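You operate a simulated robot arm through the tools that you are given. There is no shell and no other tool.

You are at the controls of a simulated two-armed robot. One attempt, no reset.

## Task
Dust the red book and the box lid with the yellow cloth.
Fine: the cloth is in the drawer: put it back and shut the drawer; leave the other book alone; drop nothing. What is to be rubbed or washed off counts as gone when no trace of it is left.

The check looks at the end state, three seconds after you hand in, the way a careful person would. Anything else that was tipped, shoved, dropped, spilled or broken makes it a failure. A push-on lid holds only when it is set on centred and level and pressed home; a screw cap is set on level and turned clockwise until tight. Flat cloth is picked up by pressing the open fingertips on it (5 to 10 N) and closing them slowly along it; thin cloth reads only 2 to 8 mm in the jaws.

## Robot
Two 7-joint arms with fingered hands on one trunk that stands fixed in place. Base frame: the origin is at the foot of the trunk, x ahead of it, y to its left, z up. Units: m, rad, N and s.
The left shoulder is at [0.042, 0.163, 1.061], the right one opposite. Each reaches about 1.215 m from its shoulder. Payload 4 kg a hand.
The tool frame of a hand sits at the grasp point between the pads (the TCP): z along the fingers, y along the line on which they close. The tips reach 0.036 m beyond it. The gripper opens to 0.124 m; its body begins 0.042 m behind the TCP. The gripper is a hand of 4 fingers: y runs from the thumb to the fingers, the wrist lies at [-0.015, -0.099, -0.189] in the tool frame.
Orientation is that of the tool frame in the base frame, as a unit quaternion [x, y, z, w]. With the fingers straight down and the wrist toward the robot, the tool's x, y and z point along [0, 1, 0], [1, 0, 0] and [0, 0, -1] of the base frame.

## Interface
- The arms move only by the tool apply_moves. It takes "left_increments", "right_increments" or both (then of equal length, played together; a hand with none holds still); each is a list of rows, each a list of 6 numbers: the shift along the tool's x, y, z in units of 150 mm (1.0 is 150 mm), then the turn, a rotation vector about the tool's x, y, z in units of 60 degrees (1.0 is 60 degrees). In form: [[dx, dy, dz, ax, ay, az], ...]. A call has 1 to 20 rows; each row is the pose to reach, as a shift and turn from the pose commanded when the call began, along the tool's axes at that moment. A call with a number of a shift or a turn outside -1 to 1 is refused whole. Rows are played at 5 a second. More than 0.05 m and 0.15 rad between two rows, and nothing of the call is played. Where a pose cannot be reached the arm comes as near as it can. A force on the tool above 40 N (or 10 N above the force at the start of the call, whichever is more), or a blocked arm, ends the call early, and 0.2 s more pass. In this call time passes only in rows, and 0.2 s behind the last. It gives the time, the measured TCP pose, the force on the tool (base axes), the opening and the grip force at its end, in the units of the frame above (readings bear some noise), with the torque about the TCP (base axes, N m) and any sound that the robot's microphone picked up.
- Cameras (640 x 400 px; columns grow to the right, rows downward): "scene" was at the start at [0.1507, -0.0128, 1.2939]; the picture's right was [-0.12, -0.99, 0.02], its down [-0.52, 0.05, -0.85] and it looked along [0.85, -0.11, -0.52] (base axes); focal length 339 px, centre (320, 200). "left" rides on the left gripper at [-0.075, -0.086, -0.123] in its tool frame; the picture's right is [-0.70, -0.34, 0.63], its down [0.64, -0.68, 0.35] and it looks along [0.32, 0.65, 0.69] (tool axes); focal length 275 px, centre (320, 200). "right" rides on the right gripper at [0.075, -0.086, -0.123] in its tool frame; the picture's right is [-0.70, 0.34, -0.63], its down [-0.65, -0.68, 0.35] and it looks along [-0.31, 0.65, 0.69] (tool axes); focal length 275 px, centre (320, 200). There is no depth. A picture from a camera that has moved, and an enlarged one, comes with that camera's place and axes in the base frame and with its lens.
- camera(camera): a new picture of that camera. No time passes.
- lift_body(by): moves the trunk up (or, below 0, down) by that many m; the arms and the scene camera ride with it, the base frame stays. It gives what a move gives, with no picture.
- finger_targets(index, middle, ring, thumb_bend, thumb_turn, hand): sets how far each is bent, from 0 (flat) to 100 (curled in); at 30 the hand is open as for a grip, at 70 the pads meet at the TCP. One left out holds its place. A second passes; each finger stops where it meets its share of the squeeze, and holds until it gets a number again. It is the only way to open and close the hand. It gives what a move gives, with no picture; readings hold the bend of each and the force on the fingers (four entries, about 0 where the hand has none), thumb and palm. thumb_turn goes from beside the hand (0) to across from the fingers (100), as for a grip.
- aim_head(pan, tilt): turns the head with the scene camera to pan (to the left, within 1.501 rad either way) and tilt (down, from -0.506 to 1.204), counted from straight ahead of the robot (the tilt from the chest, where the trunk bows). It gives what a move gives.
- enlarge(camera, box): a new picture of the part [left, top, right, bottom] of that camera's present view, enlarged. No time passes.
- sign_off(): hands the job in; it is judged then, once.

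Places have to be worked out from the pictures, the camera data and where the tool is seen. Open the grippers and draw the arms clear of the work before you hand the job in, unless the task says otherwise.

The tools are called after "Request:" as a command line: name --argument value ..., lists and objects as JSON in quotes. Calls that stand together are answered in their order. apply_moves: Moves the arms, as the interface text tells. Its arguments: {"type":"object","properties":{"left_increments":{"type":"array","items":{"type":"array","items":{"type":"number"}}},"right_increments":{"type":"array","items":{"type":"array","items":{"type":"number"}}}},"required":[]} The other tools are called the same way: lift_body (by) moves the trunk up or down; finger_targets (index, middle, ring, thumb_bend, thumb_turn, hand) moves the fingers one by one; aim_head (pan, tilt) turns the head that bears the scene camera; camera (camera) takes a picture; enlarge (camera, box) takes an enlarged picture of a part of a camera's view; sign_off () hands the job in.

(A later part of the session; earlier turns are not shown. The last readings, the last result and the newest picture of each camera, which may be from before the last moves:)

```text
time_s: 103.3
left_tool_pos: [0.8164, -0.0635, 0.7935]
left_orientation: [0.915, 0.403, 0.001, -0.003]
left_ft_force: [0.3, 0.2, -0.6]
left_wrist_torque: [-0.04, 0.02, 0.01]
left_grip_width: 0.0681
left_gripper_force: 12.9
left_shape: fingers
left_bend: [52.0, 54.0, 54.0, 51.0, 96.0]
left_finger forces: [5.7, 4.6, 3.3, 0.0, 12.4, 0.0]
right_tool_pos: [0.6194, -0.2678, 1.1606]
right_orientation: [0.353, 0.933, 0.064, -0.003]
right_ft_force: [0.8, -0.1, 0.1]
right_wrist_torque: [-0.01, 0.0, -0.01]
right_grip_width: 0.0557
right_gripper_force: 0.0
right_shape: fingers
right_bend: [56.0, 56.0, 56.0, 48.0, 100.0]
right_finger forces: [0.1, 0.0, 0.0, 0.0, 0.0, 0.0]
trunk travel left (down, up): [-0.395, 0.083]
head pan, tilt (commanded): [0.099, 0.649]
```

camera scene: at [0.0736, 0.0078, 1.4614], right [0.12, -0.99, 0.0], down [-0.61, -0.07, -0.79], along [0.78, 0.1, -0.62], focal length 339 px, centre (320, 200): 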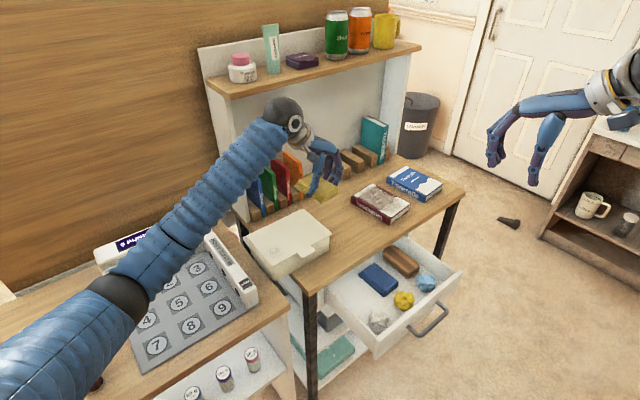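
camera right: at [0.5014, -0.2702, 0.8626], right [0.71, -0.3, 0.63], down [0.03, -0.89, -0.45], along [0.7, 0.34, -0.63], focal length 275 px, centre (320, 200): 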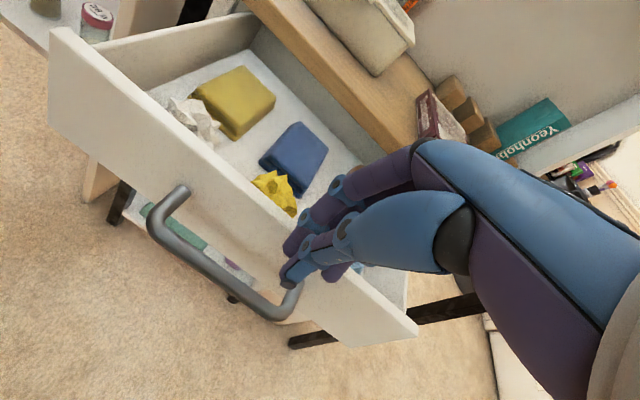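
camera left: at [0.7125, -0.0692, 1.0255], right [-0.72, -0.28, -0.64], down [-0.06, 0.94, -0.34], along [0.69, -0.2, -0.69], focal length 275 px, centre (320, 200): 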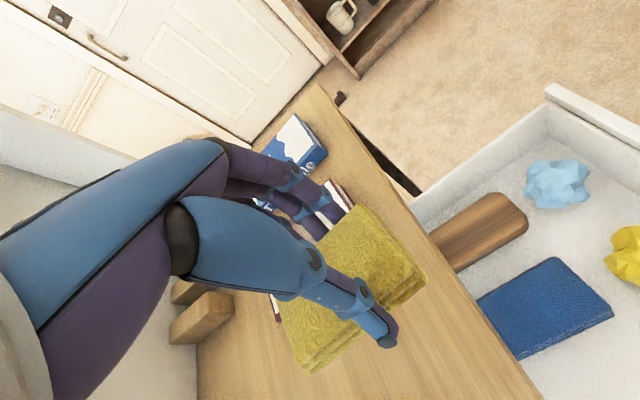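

Request:
apply_moves --left_increments '[[0, 0, 0.01, 0, 0, 0], [0, 0, 0.02, 0, 0, 0]]'

Request:
apply_moves --left_increments '[[0, 0, 0.01, 0, 0, 0], [0, 0, 0.02, 0, 0, 0]]'

```text
time_s: 103.9
left_tool_pos: [0.8174, -0.0638, 0.791]
left_orientation: [0.916, 0.402, 0.001, -0.003]
left_ft_force: [0.5, -0.9, 0.6]
left_wrist_torque: [0.04, 0.01, 0.0]
left_grip_width: 0.068
left_gripper_force: 13.0
left_shape: fingers
left_bend: [52.0, 54.0, 54.0, 51.0, 96.0]
left_finger forces: [5.7, 4.6, 3.3, 0.1, 12.7, 0.1]
right_tool_pos: [0.6193, -0.2678, 1.1606]
right_orientation: [0.353, 0.934, 0.063, -0.002]
right_ft_force: [0.7, 0.4, -0.5]
right_wrist_torque: [-0.04, 0.01, 0.0]
right_grip_width: 0.0559
right_gripper_force: 0.1
right_shape: fingers
right_bend: [56.0, 56.0, 56.0, 48.0, 100.0]
right_finger forces: [0.1, 0.0, 0.0, 0.1, 0.0, 0.0]
trunk travel left (down, up): [-0.395, 0.083]
head pan, tilt (commanded): [0.099, 0.649]
```

```text
time_s: 104.5
left_tool_pos: [0.819, -0.0645, 0.7892]
left_orientation: [0.916, 0.402, 0.002, -0.002]
left_ft_force: [0.9, 1.1, 12.0]
left_wrist_torque: [0.16, 0.2, -0.01]
left_grip_width: 0.0682
left_gripper_force: 16.9
left_shape: fingers
left_bend: [52.0, 54.0, 54.0, 51.0, 96.0]
left_finger forces: [5.9, 4.8, 3.6, 0.1, 18.2, 0.0]
right_tool_pos: [0.6177, -0.2664, 1.161]
right_orientation: [0.353, 0.934, 0.063, -0.002]
right_ft_force: [0.9, -0.5, -0.2]
right_wrist_torque: [0.02, -0.01, -0.02]
right_grip_width: 0.0556
right_gripper_force: 0.0
right_shape: fingers
right_bend: [56.0, 56.0, 56.0, 48.0, 100.0]
right_finger forces: [0.1, 0.0, 0.0, 0.0, 0.0, 0.1]
trunk travel left (down, up): [-0.395, 0.083]
head pan, tilt (commanded): [0.099, 0.649]
```

The cloth rests on the desk (12 N). I ease up 2 mm and open the fingers to release it there.

Request:
apply_moves --left_increments '[[0, 0, -0.014, 0, 0, 0]]'

Request:
finger_targets --hand "left" --index 46 --middle 46 --ring 46 --thumb_bend 46

Request:
apply_moves --left_increments '[[0, 0, -0.1, 0, 0, 0], [0, 0, -0.25, 0, 0, 0], [0, 0, -0.45, 0, 0, 0], [0, 0, -0.65, 0, 0, 0], [0, 0, -0.85, 0, 0, 0]]'

Request:
camera --camera "scene"

```text
time_s: 104.9
left_tool_pos: [0.818, -0.0639, 0.7893]
left_orientation: [0.916, 0.402, 0.002, -0.004]
left_ft_force: [1.4, -0.2, 7.8]
left_wrist_torque: [0.11, 0.1, -0.01]
left_grip_width: 0.0681
left_gripper_force: 15.0
left_shape: fingers
left_bend: [52.0, 54.0, 54.0, 51.0, 96.0]
left_finger forces: [6.2, 5.1, 3.7, 0.0, 15.8, 0.0]
right_tool_pos: [0.6182, -0.268, 1.1619]
right_orientation: [0.353, 0.933, 0.063, -0.001]
right_ft_force: [-0.5, -0.6, 0.8]
right_wrist_torque: [-0.02, 0.0, -0.01]
right_grip_width: 0.0554
right_gripper_force: 0.1
right_shape: fingers
right_bend: [56.0, 56.0, 56.0, 48.0, 100.0]
right_finger forces: [0.1, 0.1, 0.0, 0.0, 0.1, 0.1]
trunk travel left (down, up): [-0.395, 0.083]
head pan, tilt (commanded): [0.099, 0.649]
```

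```text
time_s: 105.9
left_tool_pos: [0.8184, -0.0629, 0.7915]
left_orientation: [0.915, 0.402, 0.002, -0.003]
left_ft_force: [0.7, -0.1, 0.3]
left_wrist_torque: [0.0, 0.01, 0.0]
left_grip_width: 0.0741
left_gripper_force: 0.1
left_shape: fingers
left_bend: [46.0, 46.0, 46.0, 46.0, 97.0]
left_finger forces: [0.0, 0.0, 0.1, 0.0, 0.0, 0.0]
right_tool_pos: [0.6195, -0.2667, 1.1615]
right_orientation: [0.353, 0.933, 0.063, -0.002]
right_ft_force: [-0.1, -0.5, 0.2]
right_wrist_torque: [0.04, 0.01, 0.0]
right_grip_width: 0.0558
right_gripper_force: 0.1
right_shape: fingers
right_bend: [56.0, 56.0, 56.0, 48.0, 100.0]
right_finger forces: [0.1, 0.1, 0.1, 0.0, 0.1, 0.1]
trunk travel left (down, up): [-0.395, 0.083]
head pan, tilt (commanded): [0.099, 0.649]
```

```text
time_s: 107.1
left_tool_pos: [0.8182, -0.0635, 0.9186]
left_orientation: [0.916, 0.402, 0.002, -0.003]
left_ft_force: [0.2, -0.2, -0.1]
left_wrist_torque: [-0.01, -0.01, -0.01]
left_grip_width: 0.0742
left_gripper_force: 0.1
left_shape: fingers
left_bend: [46.0, 46.0, 46.0, 46.0, 97.0]
left_finger forces: [0.0, 0.0, 0.0, 0.0, 0.0, 0.0]
right_tool_pos: [0.619, -0.2667, 1.161]
right_orientation: [0.353, 0.933, 0.063, -0.002]
right_ft_force: [-0.6, -0.2, -1.0]
right_wrist_torque: [-0.05, 0.01, -0.04]
right_grip_width: 0.0558
right_gripper_force: 0.0
right_shape: fingers
right_bend: [56.0, 56.0, 56.0, 48.0, 100.0]
right_finger forces: [0.0, 0.0, 0.0, 0.0, 0.0, 0.0]
trunk travel left (down, up): [-0.395, 0.083]
head pan, tilt (commanded): [0.099, 0.649]
```

```text
taken
camera scene: at [0.0739, 0.008, 1.4614], right [0.12, -0.99, 0.0], down [-0.61, -0.07, -0.79], along [0.78, 0.1, -0.62], focal length 339 px, centre (320, 200)
```

scene: 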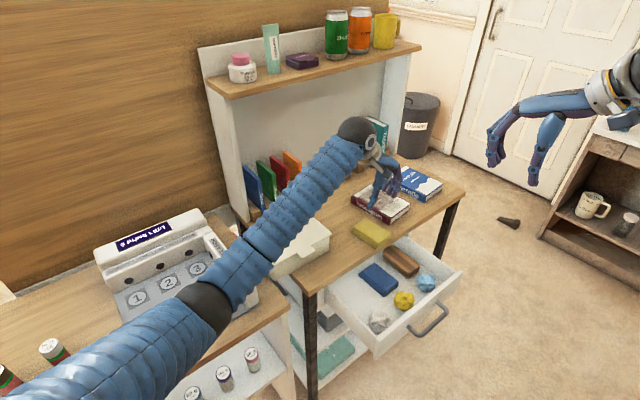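

The cloth lies safely on the desk. Now I bring the empty left hand over the displaced box to drag it back.

Request:
apply_moves --left_increments '[[0.05, -0.1, -0.1, 0, 0, 0], [0.1, -0.2, -0.2, 0, 0, 0], [0.15, -0.31, -0.2, 0, 0, 0], [0.2, -0.42, -0.2, 0, 0, 0], [0.25, -0.53, -0.2, 0, 0, 0], [0.3, -0.64, -0.2, 0, 0, 0], [0.35, -0.75, -0.2, 0, 0, 0], [0.42, -0.87, -0.2, 0, 0, 0]]'

Request:
apply_moves --left_increments '[[0.05, -0.1, 0, 0, 0, 0], [0.1, -0.2, 0, 0, 0, 0], [0.15, -0.31, 0, 0, 0, 0], [0.2, -0.42, 0, 0, 0, 0], [0.25, -0.53, 0, 0, 0, 0], [0.3, -0.64, 0, 0, 0, 0], [0.36, -0.75, 0, 0, 0, 0], [0.42, -0.87, 0, 0, 0, 0]]'

Request:
camera --camera "scene"

Request:
camera --camera "left"

```text
time_s: 108.9
left_tool_pos: [0.7646, 0.0689, 0.9485]
left_orientation: [0.916, 0.4, 0.0, -0.003]
left_ft_force: [0.0, -0.1, 0.1]
left_wrist_torque: [0.01, -0.01, 0.02]
left_grip_width: 0.0745
left_gripper_force: 0.1
left_shape: fingers
left_bend: [46.0, 46.0, 46.0, 46.0, 97.0]
left_finger forces: [0.0, 0.0, 0.1, 0.1, 0.1, 0.1]
right_tool_pos: [0.6194, -0.2664, 1.1613]
right_orientation: [0.353, 0.934, 0.063, -0.002]
right_ft_force: [0.4, 0.2, 0.0]
right_wrist_torque: [0.0, 0.02, -0.02]
right_grip_width: 0.0556
right_gripper_force: 0.0
right_shape: fingers
right_bend: [56.0, 56.0, 56.0, 48.0, 100.0]
right_finger forces: [0.0, 0.0, 0.0, 0.0, 0.0, 0.1]
trunk travel left (down, up): [-0.395, 0.083]
head pan, tilt (commanded): [0.099, 0.649]
```

```text
time_s: 110.7
left_tool_pos: [0.7115, 0.2061, 0.9489]
left_orientation: [0.916, 0.402, 0.002, -0.004]
left_ft_force: [0.3, -0.6, -0.1]
left_wrist_torque: [-0.02, 0.01, -0.01]
left_grip_width: 0.0745
left_gripper_force: 0.2
left_shape: fingers
left_bend: [46.0, 46.0, 46.0, 46.0, 97.0]
left_finger forces: [0.0, 0.0, 0.0, 0.0, 0.0, 0.0]
right_tool_pos: [0.6179, -0.2654, 1.1608]
right_orientation: [0.354, 0.933, 0.063, -0.003]
right_ft_force: [0.4, 0.1, -0.1]
right_wrist_torque: [0.0, -0.02, 0.02]
right_grip_width: 0.0558
right_gripper_force: 0.1
right_shape: fingers
right_bend: [56.0, 56.0, 56.0, 48.0, 100.0]
right_finger forces: [0.1, 0.1, 0.1, 0.1, 0.0, 0.1]
trunk travel left (down, up): [-0.395, 0.083]
head pan, tilt (commanded): [0.099, 0.649]
```

```text
taken
camera scene: at [0.0736, 0.0088, 1.4614], right [0.12, -0.99, 0.0], down [-0.61, -0.07, -0.79], along [0.78, 0.1, -0.62], focal length 339 px, centre (320, 200)
```

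scene: 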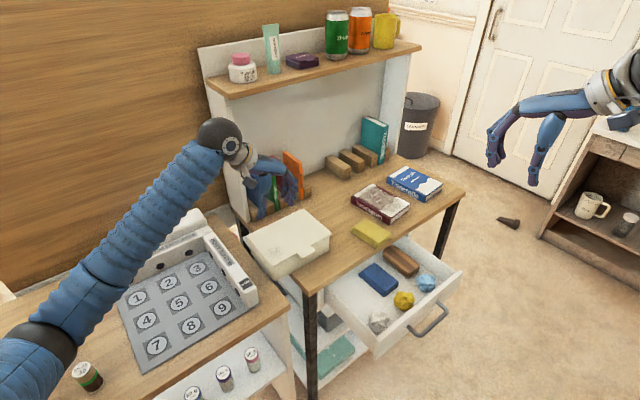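

```text
taken
camera left: at [0.5965, 0.2083, 1.0738], right [-0.72, -0.28, -0.64], down [-0.06, 0.94, -0.34], along [0.69, -0.2, -0.69], focal length 275 px, centre (320, 200)
```

left: 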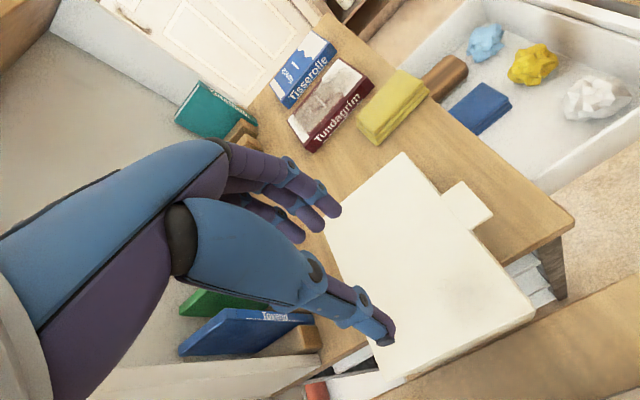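

The lid looks clean except for a faint smudge near its left-front corner. I lower the fingertips onto the lid's middle, thumb folded away, to drag the box.

Request:
finger_targets --hand "left" --index 52 --middle 52 --ring 52 --thumb_bend 30

Request:
apply_moves --left_increments '[[0, 0, 0.12, 0, 0, 0], [0, 0, 0.24, 0, 0, 0], [0, 0, 0.36, 0, 0, 0], [0, 0, 0.46, 0, 0, 0], [0, 0, 0.52, 0, 0, 0]]'

Request:
enlarge --camera "scene" --box '[220, 150, 360, 270]'

```text
time_s: 111.7
left_tool_pos: [0.7121, 0.2043, 0.9498]
left_orientation: [0.916, 0.402, 0.002, -0.003]
left_ft_force: [-0.2, -0.3, -0.2]
left_wrist_torque: [-0.01, -0.03, 0.0]
left_grip_width: 0.0894
left_gripper_force: 0.1
left_shape: fingers
left_bend: [52.0, 52.0, 52.0, 30.0, 97.0]
left_finger forces: [0.0, 0.0, 0.1, 0.1, 0.1, 0.1]
right_tool_pos: [0.6187, -0.2664, 1.161]
right_orientation: [0.353, 0.933, 0.063, -0.002]
right_ft_force: [1.2, 0.5, 0.6]
right_wrist_torque: [-0.01, 0.03, 0.0]
right_grip_width: 0.0556
right_gripper_force: 0.1
right_shape: fingers
right_bend: [56.0, 56.0, 56.0, 48.0, 100.0]
right_finger forces: [0.0, 0.1, 0.0, 0.0, 0.0, 0.0]
trunk travel left (down, up): [-0.395, 0.083]
head pan, tilt (commanded): [0.099, 0.649]
```

```text
time_s: 112.9
left_tool_pos: [0.711, 0.2061, 0.8709]
left_orientation: [0.916, 0.402, 0.002, -0.004]
left_ft_force: [0.2, -0.1, -0.5]
left_wrist_torque: [0.0, 0.0, -0.01]
left_grip_width: 0.0894
left_gripper_force: 0.2
left_shape: fingers
left_bend: [52.0, 52.0, 52.0, 30.0, 97.0]
left_finger forces: [0.0, 0.0, 0.0, 0.0, 0.1, 0.0]
right_tool_pos: [0.6193, -0.2674, 1.161]
right_orientation: [0.353, 0.933, 0.063, -0.003]
right_ft_force: [0.9, 0.5, 1.0]
right_wrist_torque: [-0.02, -0.02, 0.0]
right_grip_width: 0.0555
right_gripper_force: 0.1
right_shape: fingers
right_bend: [56.0, 56.0, 56.0, 48.0, 100.0]
right_finger forces: [0.0, 0.0, 0.0, 0.1, 0.0, 0.1]
trunk travel left (down, up): [-0.395, 0.083]
head pan, tilt (commanded): [0.099, 0.649]
```

```text
3.33 times, centred on (290, 210) of scene
camera zoom: at [0.074, 0.0083, 1.4613], right [0.12, -0.99, 0.0], down [-0.61, -0.07, -0.79], along [0.78, 0.1, -0.62], focal length 1130 px, centre (420, 167)
```

zoom: 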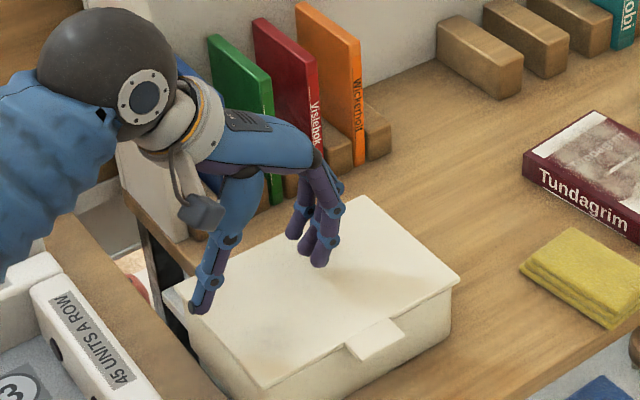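

The fingertips hover just over the lid. I lower until they press with a moderate force.

Request:
apply_moves --left_increments '[[0, 0, 0.02, 0, 0, 0], [0, 0, 0.04, 0, 0, 0]]'

Request:
apply_moves --left_increments '[[0, 0, 0.015, 0, 0, 0], [0, 0, 0.03, 0, 0, 0]]'

Request:
apply_moves --left_increments '[[0, 0, 0.01, 0, 0, 0], [0, 0, 0.02, 0, 0, 0]]'

```text
time_s: 113.5
left_tool_pos: [0.7113, 0.206, 0.866]
left_orientation: [0.916, 0.402, 0.001, -0.003]
left_ft_force: [0.4, -0.7, 0.7]
left_wrist_torque: [-0.02, -0.02, -0.02]
left_grip_width: 0.0896
left_gripper_force: 0.0
left_shape: fingers
left_bend: [52.0, 52.0, 52.0, 30.0, 97.0]
left_finger forces: [0.1, 0.1, 0.0, 0.0, 0.0, 0.0]
right_tool_pos: [0.6185, -0.2667, 1.16]
right_orientation: [0.353, 0.934, 0.063, -0.002]
right_ft_force: [0.1, 0.2, 0.0]
right_wrist_torque: [-0.03, 0.01, -0.01]
right_grip_width: 0.0556
right_gripper_force: 0.1
right_shape: fingers
right_bend: [56.0, 56.0, 56.0, 48.0, 100.0]
right_finger forces: [0.0, 0.1, 0.1, 0.0, 0.0, 0.0]
trunk travel left (down, up): [-0.395, 0.083]
head pan, tilt (commanded): [0.099, 0.649]
```

```text
time_s: 114.1
left_tool_pos: [0.7113, 0.2051, 0.8618]
left_orientation: [0.915, 0.403, 0.002, -0.003]
left_ft_force: [0.1, -0.3, -0.2]
left_wrist_torque: [0.0, -0.01, 0.0]
left_grip_width: 0.0896
left_gripper_force: 0.1
left_shape: fingers
left_bend: [52.0, 52.0, 52.0, 30.0, 97.0]
left_finger forces: [0.0, 0.1, 0.0, 0.1, 0.1, 0.0]
right_tool_pos: [0.6186, -0.2671, 1.1605]
right_orientation: [0.354, 0.933, 0.063, -0.001]
right_ft_force: [0.0, 0.1, -0.2]
right_wrist_torque: [0.0, -0.02, -0.01]
right_grip_width: 0.0553
right_gripper_force: 0.2
right_shape: fingers
right_bend: [56.0, 56.0, 56.0, 48.0, 100.0]
right_finger forces: [0.0, 0.1, 0.0, 0.0, 0.1, 0.0]
trunk travel left (down, up): [-0.395, 0.083]
head pan, tilt (commanded): [0.099, 0.649]
```

```text
time_s: 114.7
left_tool_pos: [0.7114, 0.2048, 0.858]
left_orientation: [0.916, 0.402, 0.001, -0.004]
left_ft_force: [0.3, -0.6, -0.5]
left_wrist_torque: [0.02, -0.01, 0.0]
left_grip_width: 0.0893
left_gripper_force: 0.1
left_shape: fingers
left_bend: [52.0, 52.0, 52.0, 30.0, 97.0]
left_finger forces: [0.0, 0.0, 0.1, 0.0, 0.0, 0.0]
right_tool_pos: [0.6185, -0.2665, 1.161]
right_orientation: [0.353, 0.933, 0.064, -0.002]
right_ft_force: [-0.8, -0.6, -0.2]
right_wrist_torque: [0.01, 0.03, 0.02]
right_grip_width: 0.0559
right_gripper_force: 0.1
right_shape: fingers
right_bend: [56.0, 56.0, 56.0, 48.0, 100.0]
right_finger forces: [0.1, 0.0, 0.0, 0.0, 0.0, 0.0]
trunk travel left (down, up): [-0.395, 0.083]
head pan, tilt (commanded): [0.099, 0.649]
```

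Request:
apply_moves --left_increments '[[0, 0, 0.01, 0, 0, 0], [0, 0, 0.02, 0, 0, 0]]'

Request:
apply_moves --left_increments '[[0, 0, 0.01, 0, 0, 0], [0, 0, 0.02, 0, 0, 0]]'

```text
time_s: 115.3
left_tool_pos: [0.7115, 0.2065, 0.8557]
left_orientation: [0.916, 0.402, 0.002, -0.004]
left_ft_force: [-0.4, 0.0, 0.1]
left_wrist_torque: [-0.02, 0.01, 0.01]
left_grip_width: 0.0894
left_gripper_force: 0.1
left_shape: fingers
left_bend: [52.0, 52.0, 52.0, 30.0, 97.0]
left_finger forces: [0.0, 0.0, 0.0, 0.1, 0.0, 0.1]
right_tool_pos: [0.619, -0.2669, 1.1601]
right_orientation: [0.353, 0.934, 0.063, -0.003]
right_ft_force: [0.7, 0.3, -0.3]
right_wrist_torque: [0.02, -0.02, 0.0]
right_grip_width: 0.0557
right_gripper_force: 0.2
right_shape: fingers
right_bend: [56.0, 56.0, 56.0, 48.0, 100.0]
right_finger forces: [0.1, 0.0, 0.1, 0.0, 0.0, 0.0]
trunk travel left (down, up): [-0.395, 0.083]
head pan, tilt (commanded): [0.099, 0.649]
```

```text
time_s: 115.9
left_tool_pos: [0.7114, 0.2053, 0.8511]
left_orientation: [0.916, 0.402, 0.001, -0.004]
left_ft_force: [-0.5, -0.5, 0.4]
left_wrist_torque: [-0.04, 0.02, 0.0]
left_grip_width: 0.0894
left_gripper_force: 0.0
left_shape: fingers
left_bend: [52.0, 52.0, 52.0, 30.0, 97.0]
left_finger forces: [0.0, 0.1, 0.1, 0.0, 0.0, 0.1]
right_tool_pos: [0.619, -0.2666, 1.1609]
right_orientation: [0.353, 0.933, 0.063, -0.002]
right_ft_force: [0.6, -0.1, 0.1]
right_wrist_torque: [0.0, 0.02, 0.0]
right_grip_width: 0.0555
right_gripper_force: 0.1
right_shape: fingers
right_bend: [56.0, 56.0, 56.0, 48.0, 100.0]
right_finger forces: [0.1, 0.0, 0.1, 0.0, 0.1, 0.1]
trunk travel left (down, up): [-0.395, 0.083]
head pan, tilt (commanded): [0.099, 0.649]
```

Request:
enlarge --camera "scene" --box '[250, 180, 350, 260]'

Request:
apply_moves --left_increments '[[0, 0, 0.01, 0, 0, 0], [0, 0, 0.02, 0, 0, 0]]'

Request:
apply_moves --left_increments '[[0, 0, 0.01, 0, 0, 0], [0, 0, 0.02, 0, 0, 0]]'

```text
5.00 times, centred on (300, 220) of scene
camera zoom: at [0.074, 0.0083, 1.4613], right [0.12, -0.99, 0.0], down [-0.61, -0.07, -0.79], along [0.78, 0.1, -0.62], focal length 1695 px, centre (420, 100)
```

zoom: 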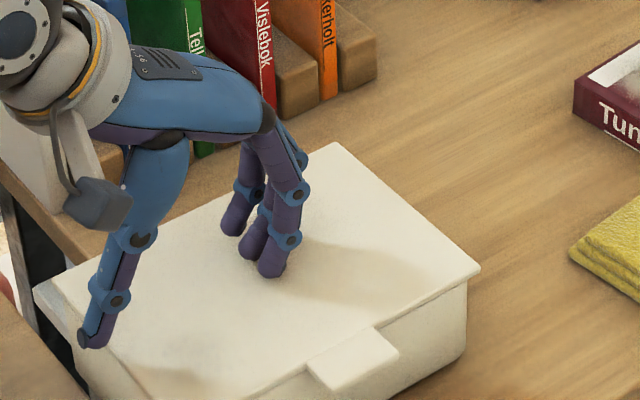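

```text
time_s: 116.5
left_tool_pos: [0.7105, 0.2072, 0.8504]
left_orientation: [0.915, 0.402, 0.0, -0.002]
left_ft_force: [0.7, 0.4, 5.4]
left_wrist_torque: [-0.17, -0.1, 0.02]
left_grip_width: 0.0893
left_gripper_force: 2.2
left_shape: fingers
left_bend: [52.0, 52.0, 52.0, 30.0, 97.0]
left_finger forces: [3.9, 1.2, 0.0, 0.1, 0.0, 0.1]
right_tool_pos: [0.6194, -0.2679, 1.1613]
right_orientation: [0.353, 0.934, 0.063, -0.002]
right_ft_force: [0.1, 0.2, -0.5]
right_wrist_torque: [-0.02, 0.0, 0.02]
right_grip_width: 0.0556
right_gripper_force: 0.1
right_shape: fingers
right_bend: [56.0, 56.0, 56.0, 48.0, 100.0]
right_finger forces: [0.1, 0.0, 0.0, 0.0, 0.1, 0.0]
trunk travel left (down, up): [-0.395, 0.083]
head pan, tilt (commanded): [0.099, 0.649]
```

```text
time_s: 117.1
left_tool_pos: [0.7115, 0.2048, 0.8488]
left_orientation: [0.916, 0.402, 0.003, -0.001]
left_ft_force: [2.0, -0.3, 22.2]
left_wrist_torque: [-0.66, -0.58, 0.07]
left_grip_width: 0.0891
left_gripper_force: 12.2
left_shape: fingers
left_bend: [51.0, 52.0, 52.0, 30.0, 97.0]
left_finger forces: [18.3, 4.8, 0.0, 0.0, 0.0, 0.1]
right_tool_pos: [0.6172, -0.2678, 1.1628]
right_orientation: [0.353, 0.934, 0.063, -0.002]
right_ft_force: [0.4, -0.9, 0.0]
right_wrist_torque: [-0.04, 0.0, 0.01]
right_grip_width: 0.0555
right_gripper_force: 0.1
right_shape: fingers
right_bend: [56.0, 56.0, 56.0, 48.0, 100.0]
right_finger forces: [0.0, 0.1, 0.0, 0.1, 0.0, 0.1]
trunk travel left (down, up): [-0.395, 0.083]
head pan, tilt (commanded): [0.099, 0.649]
```

Fingertips press near the box's centre (22 N). I ease off slightly and drag 3 cm back toward its original place, then check that the box follows.

Request:
apply_moves --left_increments '[[0, 0, -0.007, 0, 0, 0], [0, 0.04, -0.007, 0, 0, 0], [0, 0.08, -0.007, 0, 0, 0], [0, 0.12, -0.007, 0, 0, 0], [0, 0.16, -0.007, 0, 0, 0], [0, 0.2, -0.007, 0, 0, 0]]'

Request:
enlarge --camera "scene" --box '[225, 165, 385, 285]'

```text
time_s: 118.5
left_tool_pos: [0.7324, 0.1849, 0.8473]
left_orientation: [0.916, 0.402, 0.0, -0.004]
left_ft_force: [-4.1, 2.1, 17.2]
left_wrist_torque: [-0.26, -0.1, -0.09]
left_grip_width: 0.0787
left_gripper_force: 9.1
left_shape: fingers
left_bend: [56.0, 54.0, 52.0, 30.0, 97.0]
left_finger forces: [11.4, 5.3, 0.1, 0.0, 0.0, 0.0]
right_tool_pos: [0.618, -0.2659, 1.1615]
right_orientation: [0.353, 0.934, 0.063, -0.003]
right_ft_force: [-0.5, 0.0, 1.2]
right_wrist_torque: [-0.01, -0.05, -0.02]
right_grip_width: 0.0557
right_gripper_force: 0.0
right_shape: fingers
right_bend: [56.0, 56.0, 56.0, 48.0, 100.0]
right_finger forces: [0.0, 0.0, 0.1, 0.0, 0.1, 0.0]
trunk travel left (down, up): [-0.395, 0.083]
head pan, tilt (commanded): [0.099, 0.649]
```

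```text
3.33 times, centred on (305, 225) of scene
camera zoom: at [0.0726, 0.0082, 1.4614], right [0.12, -0.99, 0.0], down [-0.61, -0.07, -0.79], along [0.78, 0.1, -0.62], focal length 1130 px, centre (370, 117)
```

zoom: 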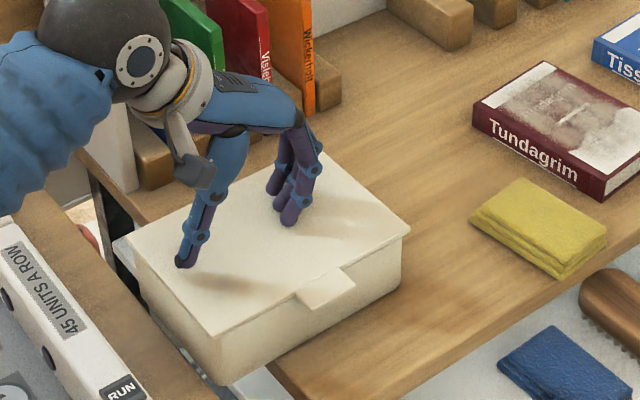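

The fingertips slid over the lid without moving the box, so friction is not enough. I lift off, curl the fingers in, and will instead push the box's left end with the thumb.

Request:
apply_moves --left_increments '[[0, 0, -0.1, 0, 0, 0], [0, -0.05, -0.3, 0, 0, 0], [0, -0.15, -0.5, 0, 0, 0], [0, -0.3, -0.6, 0, 0, 0], [0, -0.45, -0.6, 0, 0, 0]]'

Request:
finger_targets --hand "left" --index 100 --middle 100 --ring 100 --thumb_bend 40

Request:
camera --camera "left"

Request:
enlarge --camera "scene" --box '[200, 110, 360, 270]'

```text
time_s: 119.7
left_tool_pos: [0.6837, 0.2301, 0.9371]
left_orientation: [0.916, 0.401, 0.001, -0.003]
left_ft_force: [-0.8, -0.6, -0.4]
left_wrist_torque: [0.01, -0.03, -0.03]
left_grip_width: 0.0892
left_gripper_force: 0.1
left_shape: fingers
left_bend: [52.0, 52.0, 52.0, 30.0, 97.0]
left_finger forces: [0.1, 0.1, 0.0, 0.0, 0.0, 0.0]
right_tool_pos: [0.6186, -0.2672, 1.1601]
right_orientation: [0.354, 0.933, 0.064, -0.003]
right_ft_force: [0.2, 1.0, -0.1]
right_wrist_torque: [-0.01, 0.04, 0.02]
right_grip_width: 0.0552
right_gripper_force: 0.0
right_shape: fingers
right_bend: [56.0, 56.0, 56.0, 48.0, 100.0]
right_finger forces: [0.1, 0.0, 0.0, 0.0, 0.1, 0.1]
trunk travel left (down, up): [-0.395, 0.083]
head pan, tilt (commanded): [0.099, 0.649]
```

```text
time_s: 120.7
left_tool_pos: [0.6841, 0.2304, 0.9367]
left_orientation: [0.916, 0.402, 0.001, -0.004]
left_ft_force: [-0.1, -0.1, 0.0]
left_wrist_torque: [0.02, -0.01, 0.01]
left_grip_width: 0.0745
left_gripper_force: 0.2
left_shape: fingers
left_bend: [100.0, 100.0, 100.0, 40.0, 97.0]
left_finger forces: [0.0, 0.0, 0.1, 0.1, 0.0, 0.0]
right_tool_pos: [0.6182, -0.2665, 1.1621]
right_orientation: [0.353, 0.934, 0.064, -0.003]
right_ft_force: [-0.6, 0.6, 0.2]
right_wrist_torque: [0.01, -0.02, 0.0]
right_grip_width: 0.0556
right_gripper_force: 0.1
right_shape: fingers
right_bend: [56.0, 56.0, 56.0, 48.0, 100.0]
right_finger forces: [0.0, 0.0, 0.1, 0.0, 0.0, 0.0]
trunk travel left (down, up): [-0.395, 0.083]
head pan, tilt (commanded): [0.099, 0.649]
```

```text
taken
camera left: at [0.5691, 0.2341, 1.0607], right [-0.72, -0.28, -0.64], down [-0.07, 0.94, -0.34], along [0.69, -0.2, -0.69], focal length 275 px, centre (320, 200)
```

left: 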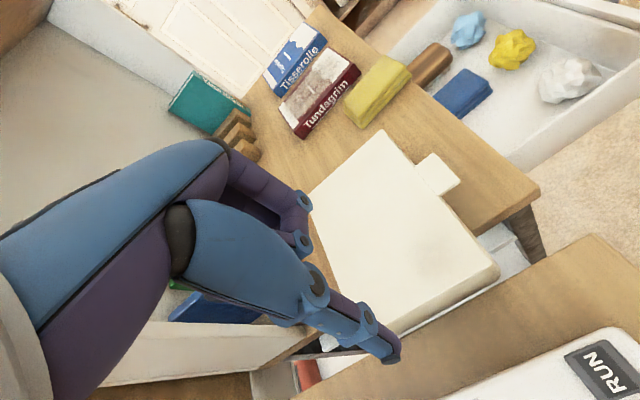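

```text
2.50 times, centred on (280, 190) of scene
camera zoom: at [0.074, 0.0084, 1.4613], right [0.12, -0.99, 0.0], down [-0.61, -0.07, -0.79], along [0.78, 0.1, -0.62], focal length 847 px, centre (420, 225)
```

zoom: 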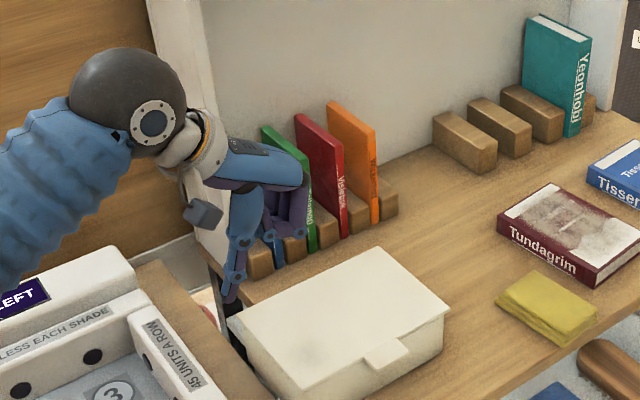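

With the fingers curled, the thumb sticks down alone, and it hangs just left of the box's end, clear of the game casing. I lower it beside the box.

Request:
apply_moves --left_increments '[[0, 0, 0.12, 0, 0, 0], [0, 0, 0.24, 0, 0, 0], [0, 0, 0.36, 0, 0, 0], [0, 0, 0.48, 0, 0, 0], [0, 0, 0.58, 0, 0, 0]]'

Request:
enlarge --camera "scene" --box '[220, 170, 340, 270]'

Request:
camera --camera "left"

```text
time_s: 121.9
left_tool_pos: [0.6844, 0.2316, 0.8495]
left_orientation: [0.916, 0.402, 0.001, -0.004]
left_ft_force: [0.5, 0.3, 0.0]
left_wrist_torque: [-0.01, 0.01, 0.0]
left_grip_width: 0.0746
left_gripper_force: 0.0
left_shape: fingers
left_bend: [100.0, 100.0, 100.0, 40.0, 97.0]
left_finger forces: [0.0, 0.0, 0.1, 0.0, 0.1, 0.1]
right_tool_pos: [0.6185, -0.2673, 1.1618]
right_orientation: [0.354, 0.933, 0.063, -0.001]
right_ft_force: [0.9, -0.7, 1.5]
right_wrist_torque: [-0.01, 0.03, 0.0]
right_grip_width: 0.0556
right_gripper_force: 0.2
right_shape: fingers
right_bend: [56.0, 56.0, 56.0, 48.0, 100.0]
right_finger forces: [0.0, 0.0, 0.1, 0.1, 0.0, 0.1]
trunk travel left (down, up): [-0.395, 0.083]
head pan, tilt (commanded): [0.099, 0.649]
```

```text
4.00 times, centred on (280, 220) of scene
camera zoom: at [0.0741, 0.0083, 1.4613], right [0.12, -0.99, 0.0], down [-0.61, -0.07, -0.79], along [0.78, 0.1, -0.62], focal length 1356 px, centre (480, 120)
```

zoom: 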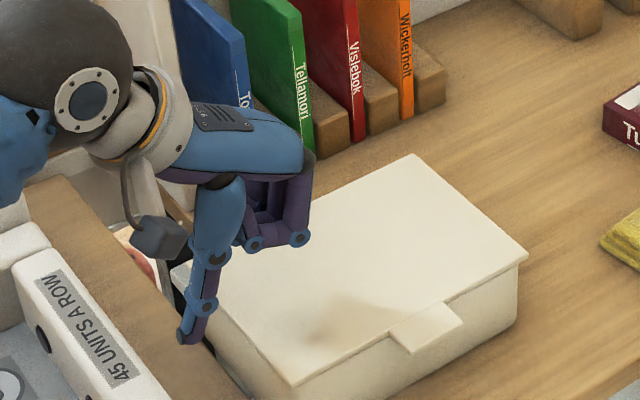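

```text
taken
camera left: at [0.5688, 0.2345, 0.9739], right [-0.72, -0.28, -0.64], down [-0.06, 0.94, -0.34], along [0.69, -0.2, -0.69], focal length 275 px, centre (320, 200)
```

left: 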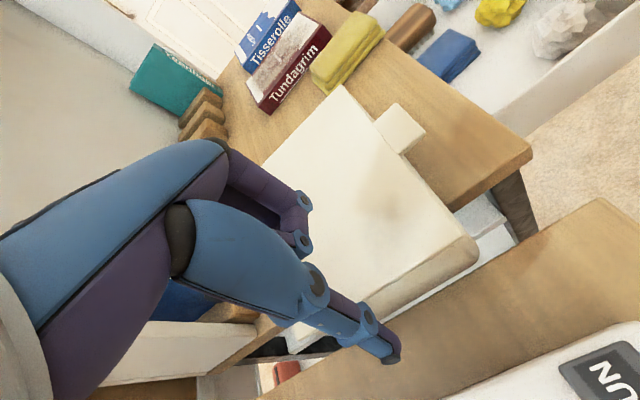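

The thumb is beside the box's end and the curled fingers stay above the lid. I lower another 2 cm, then push the box 3–4 cm back and check.

Request:
apply_moves --left_increments '[[0, 0, 0.07, 0, 0, 0], [0, 0, 0.14, 0, 0, 0], [0, 0.07, 0.14, 0, 0, 0], [0, 0.14, 0.14, 0, 0, 0], [0, 0.2, 0.14, 0, 0, 0], [0, 0.26, 0.14, 0, 0, 0], [0, 0.32, 0.14, 0, 0, 0], [0, 0.38, 0.14, 0, 0, 0]]'

Request:
enlarge --camera "scene" --box '[260, 160, 380, 260]'

Request:
enlarge --camera "scene" --box '[225, 165, 385, 285]'

```text
time_s: 123.7
left_tool_pos: [0.7262, 0.1921, 0.8299]
left_orientation: [0.916, 0.402, 0.002, -0.003]
left_ft_force: [-1.4, 0.4, 0.8]
left_wrist_torque: [0.06, 0.05, 0.01]
left_grip_width: 0.0747
left_gripper_force: 0.9
left_shape: fingers
left_bend: [100.0, 100.0, 100.0, 40.0, 97.0]
left_finger forces: [0.0, 0.0, 0.0, 0.0, 1.1, 0.0]
right_tool_pos: [0.6188, -0.2662, 1.1615]
right_orientation: [0.353, 0.933, 0.063, -0.003]
right_ft_force: [0.4, -0.6, -0.5]
right_wrist_torque: [-0.02, 0.0, 0.01]
right_grip_width: 0.0557
right_gripper_force: 0.2
right_shape: fingers
right_bend: [56.0, 56.0, 56.0, 48.0, 100.0]
right_finger forces: [0.0, 0.1, 0.0, 0.0, 0.0, 0.0]
trunk travel left (down, up): [-0.395, 0.083]
head pan, tilt (commanded): [0.099, 0.649]
```

```text
4.00 times, centred on (320, 210) of scene
camera zoom: at [0.0743, 0.008, 1.4613], right [0.12, -0.99, 0.0], down [-0.61, -0.07, -0.79], along [0.78, 0.1, -0.62], focal length 1356 px, centre (320, 160)
```

zoom: 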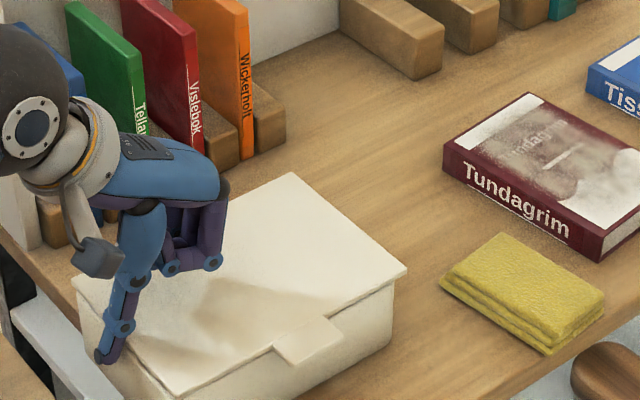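

```text
3.33 times, centred on (305, 225) of scene
camera zoom: at [0.0743, 0.008, 1.4613], right [0.12, -0.99, 0.0], down [-0.61, -0.07, -0.79], along [0.78, 0.1, -0.62], focal length 1130 px, centre (370, 117)
```

zoom: 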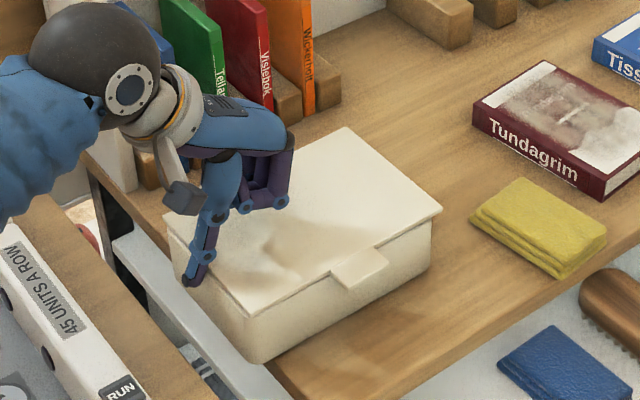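

The box follows the thumb nicely without rotating. It still needs about 6.5 cm and a turn of about 4°, so I shift the contact 1 cm toward the front of its end face and push on in a stage.

Request:
apply_moves --left_increments '[[0, -0.06, 0, 0, 0, 0], [-0.07, -0.06, 0, 0, 0, 0], [-0.07, 0.0, 0, 0, 0, 0], [-0.07, 0.06, 0, 0, 0, 0], [-0.07, 0.12, 0, 0, 0, 0], [-0.07, 0.18, 0, 0, 0, 0], [-0.07, 0.23, 0, 0, 0, 0]]'

Request:
enlarge --camera "scene" --box '[260, 160, 380, 260]'

```text
time_s: 125.3
left_tool_pos: [0.7434, 0.1606, 0.8287]
left_orientation: [0.916, 0.402, 0.002, -0.003]
left_ft_force: [-0.9, 1.1, 0.2]
left_wrist_torque: [0.03, 0.04, 0.02]
left_grip_width: 0.0746
left_gripper_force: 0.5
left_shape: fingers
left_bend: [100.0, 100.0, 100.0, 40.0, 97.0]
left_finger forces: [0.0, 0.0, 0.0, 0.0, 1.0, 0.1]
right_tool_pos: [0.6197, -0.2668, 1.1603]
right_orientation: [0.353, 0.933, 0.063, -0.003]
right_ft_force: [0.7, -0.5, 0.0]
right_wrist_torque: [0.0, 0.02, -0.03]
right_grip_width: 0.0557
right_gripper_force: 0.1
right_shape: fingers
right_bend: [56.0, 56.0, 56.0, 48.0, 100.0]
right_finger forces: [0.0, 0.0, 0.1, 0.0, 0.0, 0.1]
trunk travel left (down, up): [-0.395, 0.083]
head pan, tilt (commanded): [0.099, 0.649]
```

```text
4.00 times, centred on (320, 210) of scene
camera zoom: at [0.0741, 0.008, 1.4613], right [0.12, -0.99, 0.0], down [-0.61, -0.07, -0.79], along [0.78, 0.1, -0.62], focal length 1356 px, centre (320, 160)
```

zoom: 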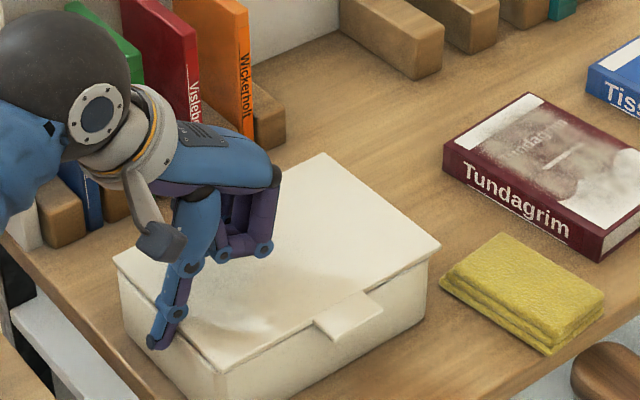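

Only about 2.5 cm and ~3.5° remain. I move the contact further toward the front corner to turn the box slightly, pushing 1.4 cm.

Request:
apply_moves --left_increments '[[0, -0.06, 0, 0, 0, 0], [-0.07, -0.06, 0, 0, 0, 0], [-0.133, -0.06, 0, 0, 0, 0], [-0.133, 0.0, 0, 0, 0, 0], [-0.133, 0.05, 0, 0, 0, 0], [-0.133, 0.095, 0, 0, 0, 0]]'

Request:
enlarge --camera "scene" --box '[260, 160, 380, 260]'

```text
time_s: 126.7
left_tool_pos: [0.7407, 0.1376, 0.828]
left_orientation: [0.916, 0.402, 0.001, -0.003]
left_ft_force: [-0.9, 0.3, 0.5]
left_wrist_torque: [0.04, 0.06, 0.03]
left_grip_width: 0.0747
left_gripper_force: 0.8
left_shape: fingers
left_bend: [100.0, 100.0, 100.0, 40.0, 97.0]
left_finger forces: [0.1, 0.0, 0.0, 0.0, 0.9, 0.0]
right_tool_pos: [0.6187, -0.267, 1.1606]
right_orientation: [0.353, 0.934, 0.063, -0.004]
right_ft_force: [-1.1, 1.1, 0.4]
right_wrist_torque: [-0.01, 0.04, -0.01]
right_grip_width: 0.0559
right_gripper_force: 0.1
right_shape: fingers
right_bend: [56.0, 56.0, 56.0, 48.0, 100.0]
right_finger forces: [0.1, 0.1, 0.0, 0.0, 0.0, 0.0]
trunk travel left (down, up): [-0.395, 0.083]
head pan, tilt (commanded): [0.099, 0.649]
```

```text
4.00 times, centred on (320, 210) of scene
camera zoom: at [0.0742, 0.0081, 1.4613], right [0.12, -0.99, 0.0], down [-0.61, -0.07, -0.79], along [0.78, 0.1, -0.62], focal length 1356 px, centre (320, 160)
```

zoom: 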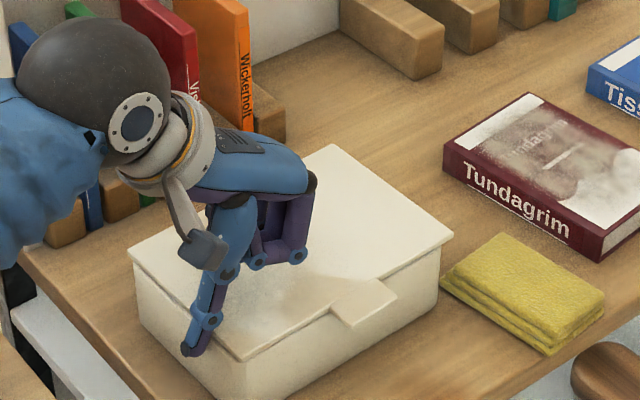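

Nearly there: about 1.1 cm and 2° remain. One more push a bit closer to the front corner.

Request:
apply_moves --left_increments '[[0, -0.05, 0, 0, 0, 0], [-0.08, -0.05, 0, 0, 0, 0], [-0.08, 0.0, 0, 0, 0, 0], [-0.08, 0.04, 0, 0, 0, 0], [-0.08, 0.083, 0, 0, 0, 0]]'

Request:
enlarge --camera "scene" --box '[260, 160, 380, 260]'

```text
time_s: 127.9
left_tool_pos: [0.7419, 0.1209, 0.8292]
left_orientation: [0.916, 0.401, 0.0, -0.003]
left_ft_force: [-1.9, 0.4, 1.0]
left_wrist_torque: [0.02, 0.03, 0.03]
left_grip_width: 0.0747
left_gripper_force: 0.7
left_shape: fingers
left_bend: [100.0, 100.0, 100.0, 40.0, 97.0]
left_finger forces: [0.0, 0.0, 0.1, 0.0, 1.1, 0.0]
right_tool_pos: [0.6177, -0.2668, 1.1601]
right_orientation: [0.353, 0.933, 0.063, -0.003]
right_ft_force: [-0.2, 0.3, 0.1]
right_wrist_torque: [0.01, -0.03, -0.01]
right_grip_width: 0.0557
right_gripper_force: 0.1
right_shape: fingers
right_bend: [56.0, 56.0, 56.0, 48.0, 100.0]
right_finger forces: [0.1, 0.0, 0.0, 0.1, 0.0, 0.1]
trunk travel left (down, up): [-0.395, 0.083]
head pan, tilt (commanded): [0.099, 0.649]
```

```text
4.00 times, centred on (320, 210) of scene
camera zoom: at [0.0742, 0.008, 1.4613], right [0.12, -0.99, 0.0], down [-0.61, -0.07, -0.79], along [0.78, 0.1, -0.62], focal length 1356 px, centre (320, 160)
```

zoom: 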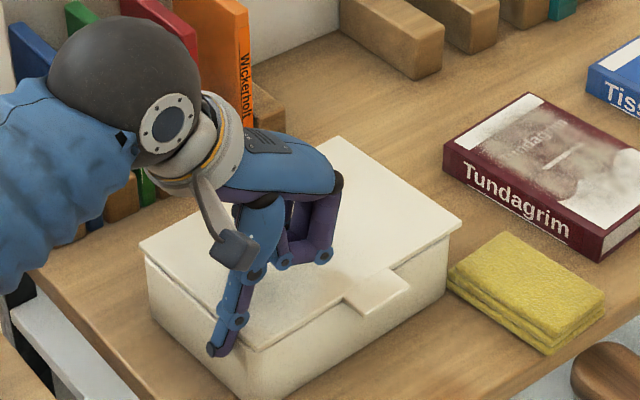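

The box is back within a few millimetres of where it stood. I retreat the thumb, rise, and look at lid and box without the hand in the way.

Request:
apply_moves --left_increments '[[0, -0.08, 0, 0, 0, 0], [0, -0.15, 0, 0, 0, 0], [0, -0.15, -0.15, 0, 0, 0], [0, -0.15, -0.35, 0, 0, 0], [0, -0.15, -0.55, 0, 0, 0], [-0.1, -0.15, -0.75, 0, 0, 0], [-0.25, -0.1, -0.85, 0, 0, 0], [-0.4, 0.0, -0.85, 0, 0, 0]]'

Request:
enlarge --camera "scene" --box '[260, 160, 380, 260]'

Request:
camera --camera "left"

```text
time_s: 129.7
left_tool_pos: [0.702, 0.0748, 0.9552]
left_orientation: [0.915, 0.402, 0.001, -0.004]
left_ft_force: [0.5, 0.6, -0.2]
left_wrist_torque: [0.0, 0.02, -0.03]
left_grip_width: 0.0747
left_gripper_force: 0.0
left_shape: fingers
left_bend: [100.0, 100.0, 100.0, 40.0, 97.0]
left_finger forces: [0.0, 0.0, 0.0, 0.0, 0.0, 0.0]
right_tool_pos: [0.6199, -0.267, 1.1608]
right_orientation: [0.353, 0.934, 0.064, -0.003]
right_ft_force: [-1.0, -1.2, -0.1]
right_wrist_torque: [0.04, 0.01, -0.01]
right_grip_width: 0.0555
right_gripper_force: 0.0
right_shape: fingers
right_bend: [56.0, 56.0, 56.0, 48.0, 100.0]
right_finger forces: [0.0, 0.1, 0.0, 0.1, 0.0, 0.1]
trunk travel left (down, up): [-0.395, 0.083]
head pan, tilt (commanded): [0.099, 0.649]
```

```text
4.00 times, centred on (320, 210) of scene
camera zoom: at [0.0742, 0.0075, 1.4613], right [0.12, -0.99, 0.0], down [-0.61, -0.07, -0.79], along [0.78, 0.1, -0.62], focal length 1356 px, centre (320, 160)
```

zoom: 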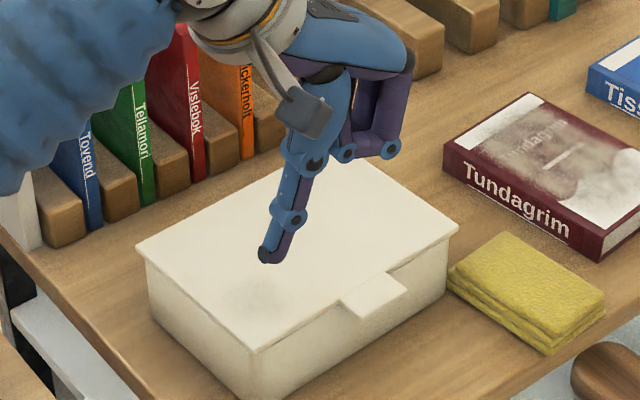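

```text
taken
camera left: at [0.5865, 0.0777, 1.0796], right [-0.72, -0.28, -0.64], down [-0.07, 0.94, -0.34], along [0.69, -0.2, -0.69], focal length 275 px, centre (320, 200)
```

left: 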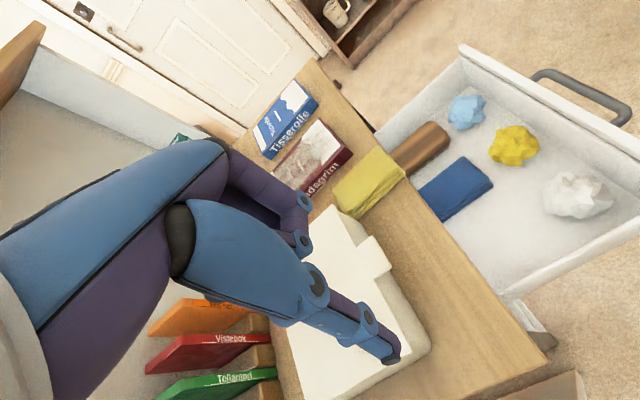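

The box sits as before, and only a faint smudge is left on the lid. I open the fingers and go back over the cloth to re-grip it higher.

Request:
finger_targets --hand "left" --index 44 --middle 44 --ring 44 --thumb_bend 45

Request:
apply_moves --left_increments '[[-0.01, 0.12, 0, 0, 0, 0], [-0.02, 0.25, 0, 0, 0, 0], [-0.03, 0.38, 0, 0, 0, 0], [-0.04, 0.51, 0, 0, 0, 0], [-0.05, 0.64, 0, 0, 0, 0], [-0.06, 0.77, 0, 0, 0, 0], [-0.07, 0.9, 0, 0, 0, 0]]'

Request:
apply_moves --left_increments '[[0, 0.1, 0, 0, 0, 0], [0, 0.2, 0.05, 0, 0, 0], [0, 0.294, 0.15, 0, 0, 0], [0, 0.294, 0.28, 0, 0, 0], [0, 0.294, 0.41, 0, 0, 0], [0, 0.294, 0.54, 0, 0, 0], [0, 0.294, 0.66, 0, 0, 0]]'

Request:
enlarge --camera "scene" --box '[310, 160, 430, 260]'

Request:
camera --camera "left"

```text
time_s: 130.7
left_tool_pos: [0.701, 0.0757, 0.9559]
left_orientation: [0.916, 0.402, 0.002, -0.003]
left_ft_force: [0.0, -0.1, -0.1]
left_wrist_torque: [0.0, 0.0, -0.01]
left_grip_width: 0.0792
left_gripper_force: 0.1
left_shape: fingers
left_bend: [44.0, 44.0, 44.0, 45.0, 97.0]
left_finger forces: [0.0, 0.0, 0.0, 0.0, 0.0, 0.0]
right_tool_pos: [0.6189, -0.2667, 1.1608]
right_orientation: [0.352, 0.934, 0.063, -0.002]
right_ft_force: [0.5, -0.9, -0.4]
right_wrist_torque: [0.03, 0.01, 0.02]
right_grip_width: 0.0554
right_gripper_force: 0.1
right_shape: fingers
right_bend: [56.0, 56.0, 56.0, 48.0, 100.0]
right_finger forces: [0.1, 0.0, 0.1, 0.0, 0.0, 0.0]
trunk travel left (down, up): [-0.395, 0.083]
head pan, tilt (commanded): [0.099, 0.649]
```

```text
time_s: 132.3
left_tool_pos: [0.7933, -0.0259, 0.9544]
left_orientation: [0.916, 0.402, 0.001, -0.004]
left_ft_force: [-0.2, 0.7, -0.2]
left_wrist_torque: [-0.02, 0.02, 0.02]
left_grip_width: 0.079
left_gripper_force: 0.0
left_shape: fingers
left_bend: [44.0, 44.0, 44.0, 45.0, 97.0]
left_finger forces: [0.1, 0.0, 0.0, 0.0, 0.1, 0.1]
right_tool_pos: [0.6194, -0.267, 1.1608]
right_orientation: [0.353, 0.933, 0.063, -0.003]
right_ft_force: [-0.1, 0.2, -1.1]
right_wrist_torque: [-0.01, 0.06, -0.01]
right_grip_width: 0.0558
right_gripper_force: 0.0
right_shape: fingers
right_bend: [56.0, 56.0, 56.0, 48.0, 100.0]
right_finger forces: [0.0, 0.0, 0.1, 0.0, 0.0, 0.1]
trunk travel left (down, up): [-0.395, 0.083]
head pan, tilt (commanded): [0.099, 0.649]
```

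```text
time_s: 133.9
left_tool_pos: [0.8263, -0.0538, 0.856]
left_orientation: [0.916, 0.401, 0.001, -0.003]
left_ft_force: [1.0, -0.2, 0.0]
left_wrist_torque: [-0.02, -0.01, -0.02]
left_grip_width: 0.0791
left_gripper_force: 0.1
left_shape: fingers
left_bend: [44.0, 44.0, 44.0, 45.0, 97.0]
left_finger forces: [0.1, 0.0, 0.0, 0.0, 0.0, 0.0]
right_tool_pos: [0.6191, -0.2677, 1.1608]
right_orientation: [0.353, 0.933, 0.064, -0.003]
right_ft_force: [-0.7, -0.3, -1.4]
right_wrist_torque: [0.0, -0.02, -0.01]
right_grip_width: 0.0559
right_gripper_force: 0.0
right_shape: fingers
right_bend: [56.0, 56.0, 56.0, 48.0, 100.0]
right_finger forces: [0.0, 0.1, 0.0, 0.1, 0.1, 0.0]
trunk travel left (down, up): [-0.395, 0.083]
head pan, tilt (commanded): [0.099, 0.649]
```

```text
4.00 times, centred on (370, 210) of scene
camera zoom: at [0.0742, 0.0082, 1.4613], right [0.12, -0.99, 0.0], down [-0.61, -0.07, -0.79], along [0.78, 0.1, -0.62], focal length 1356 px, centre (120, 160)
```

zoom: 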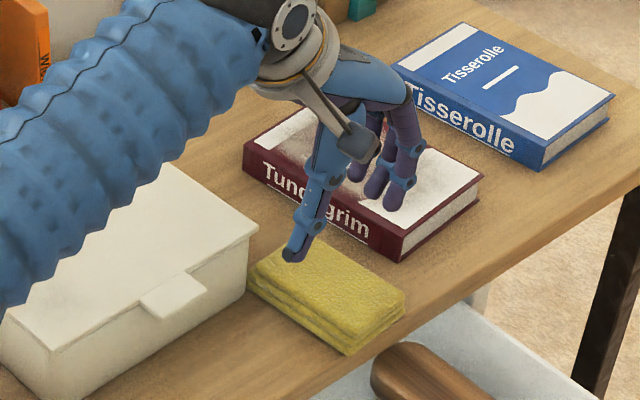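

```text
taken
camera left: at [0.711, -0.051, 0.9792], right [-0.72, -0.28, -0.64], down [-0.06, 0.94, -0.34], along [0.69, -0.2, -0.69], focal length 275 px, centre (320, 200)
```

left: 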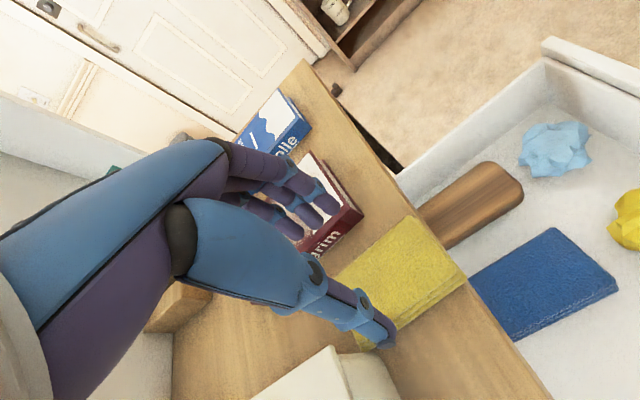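

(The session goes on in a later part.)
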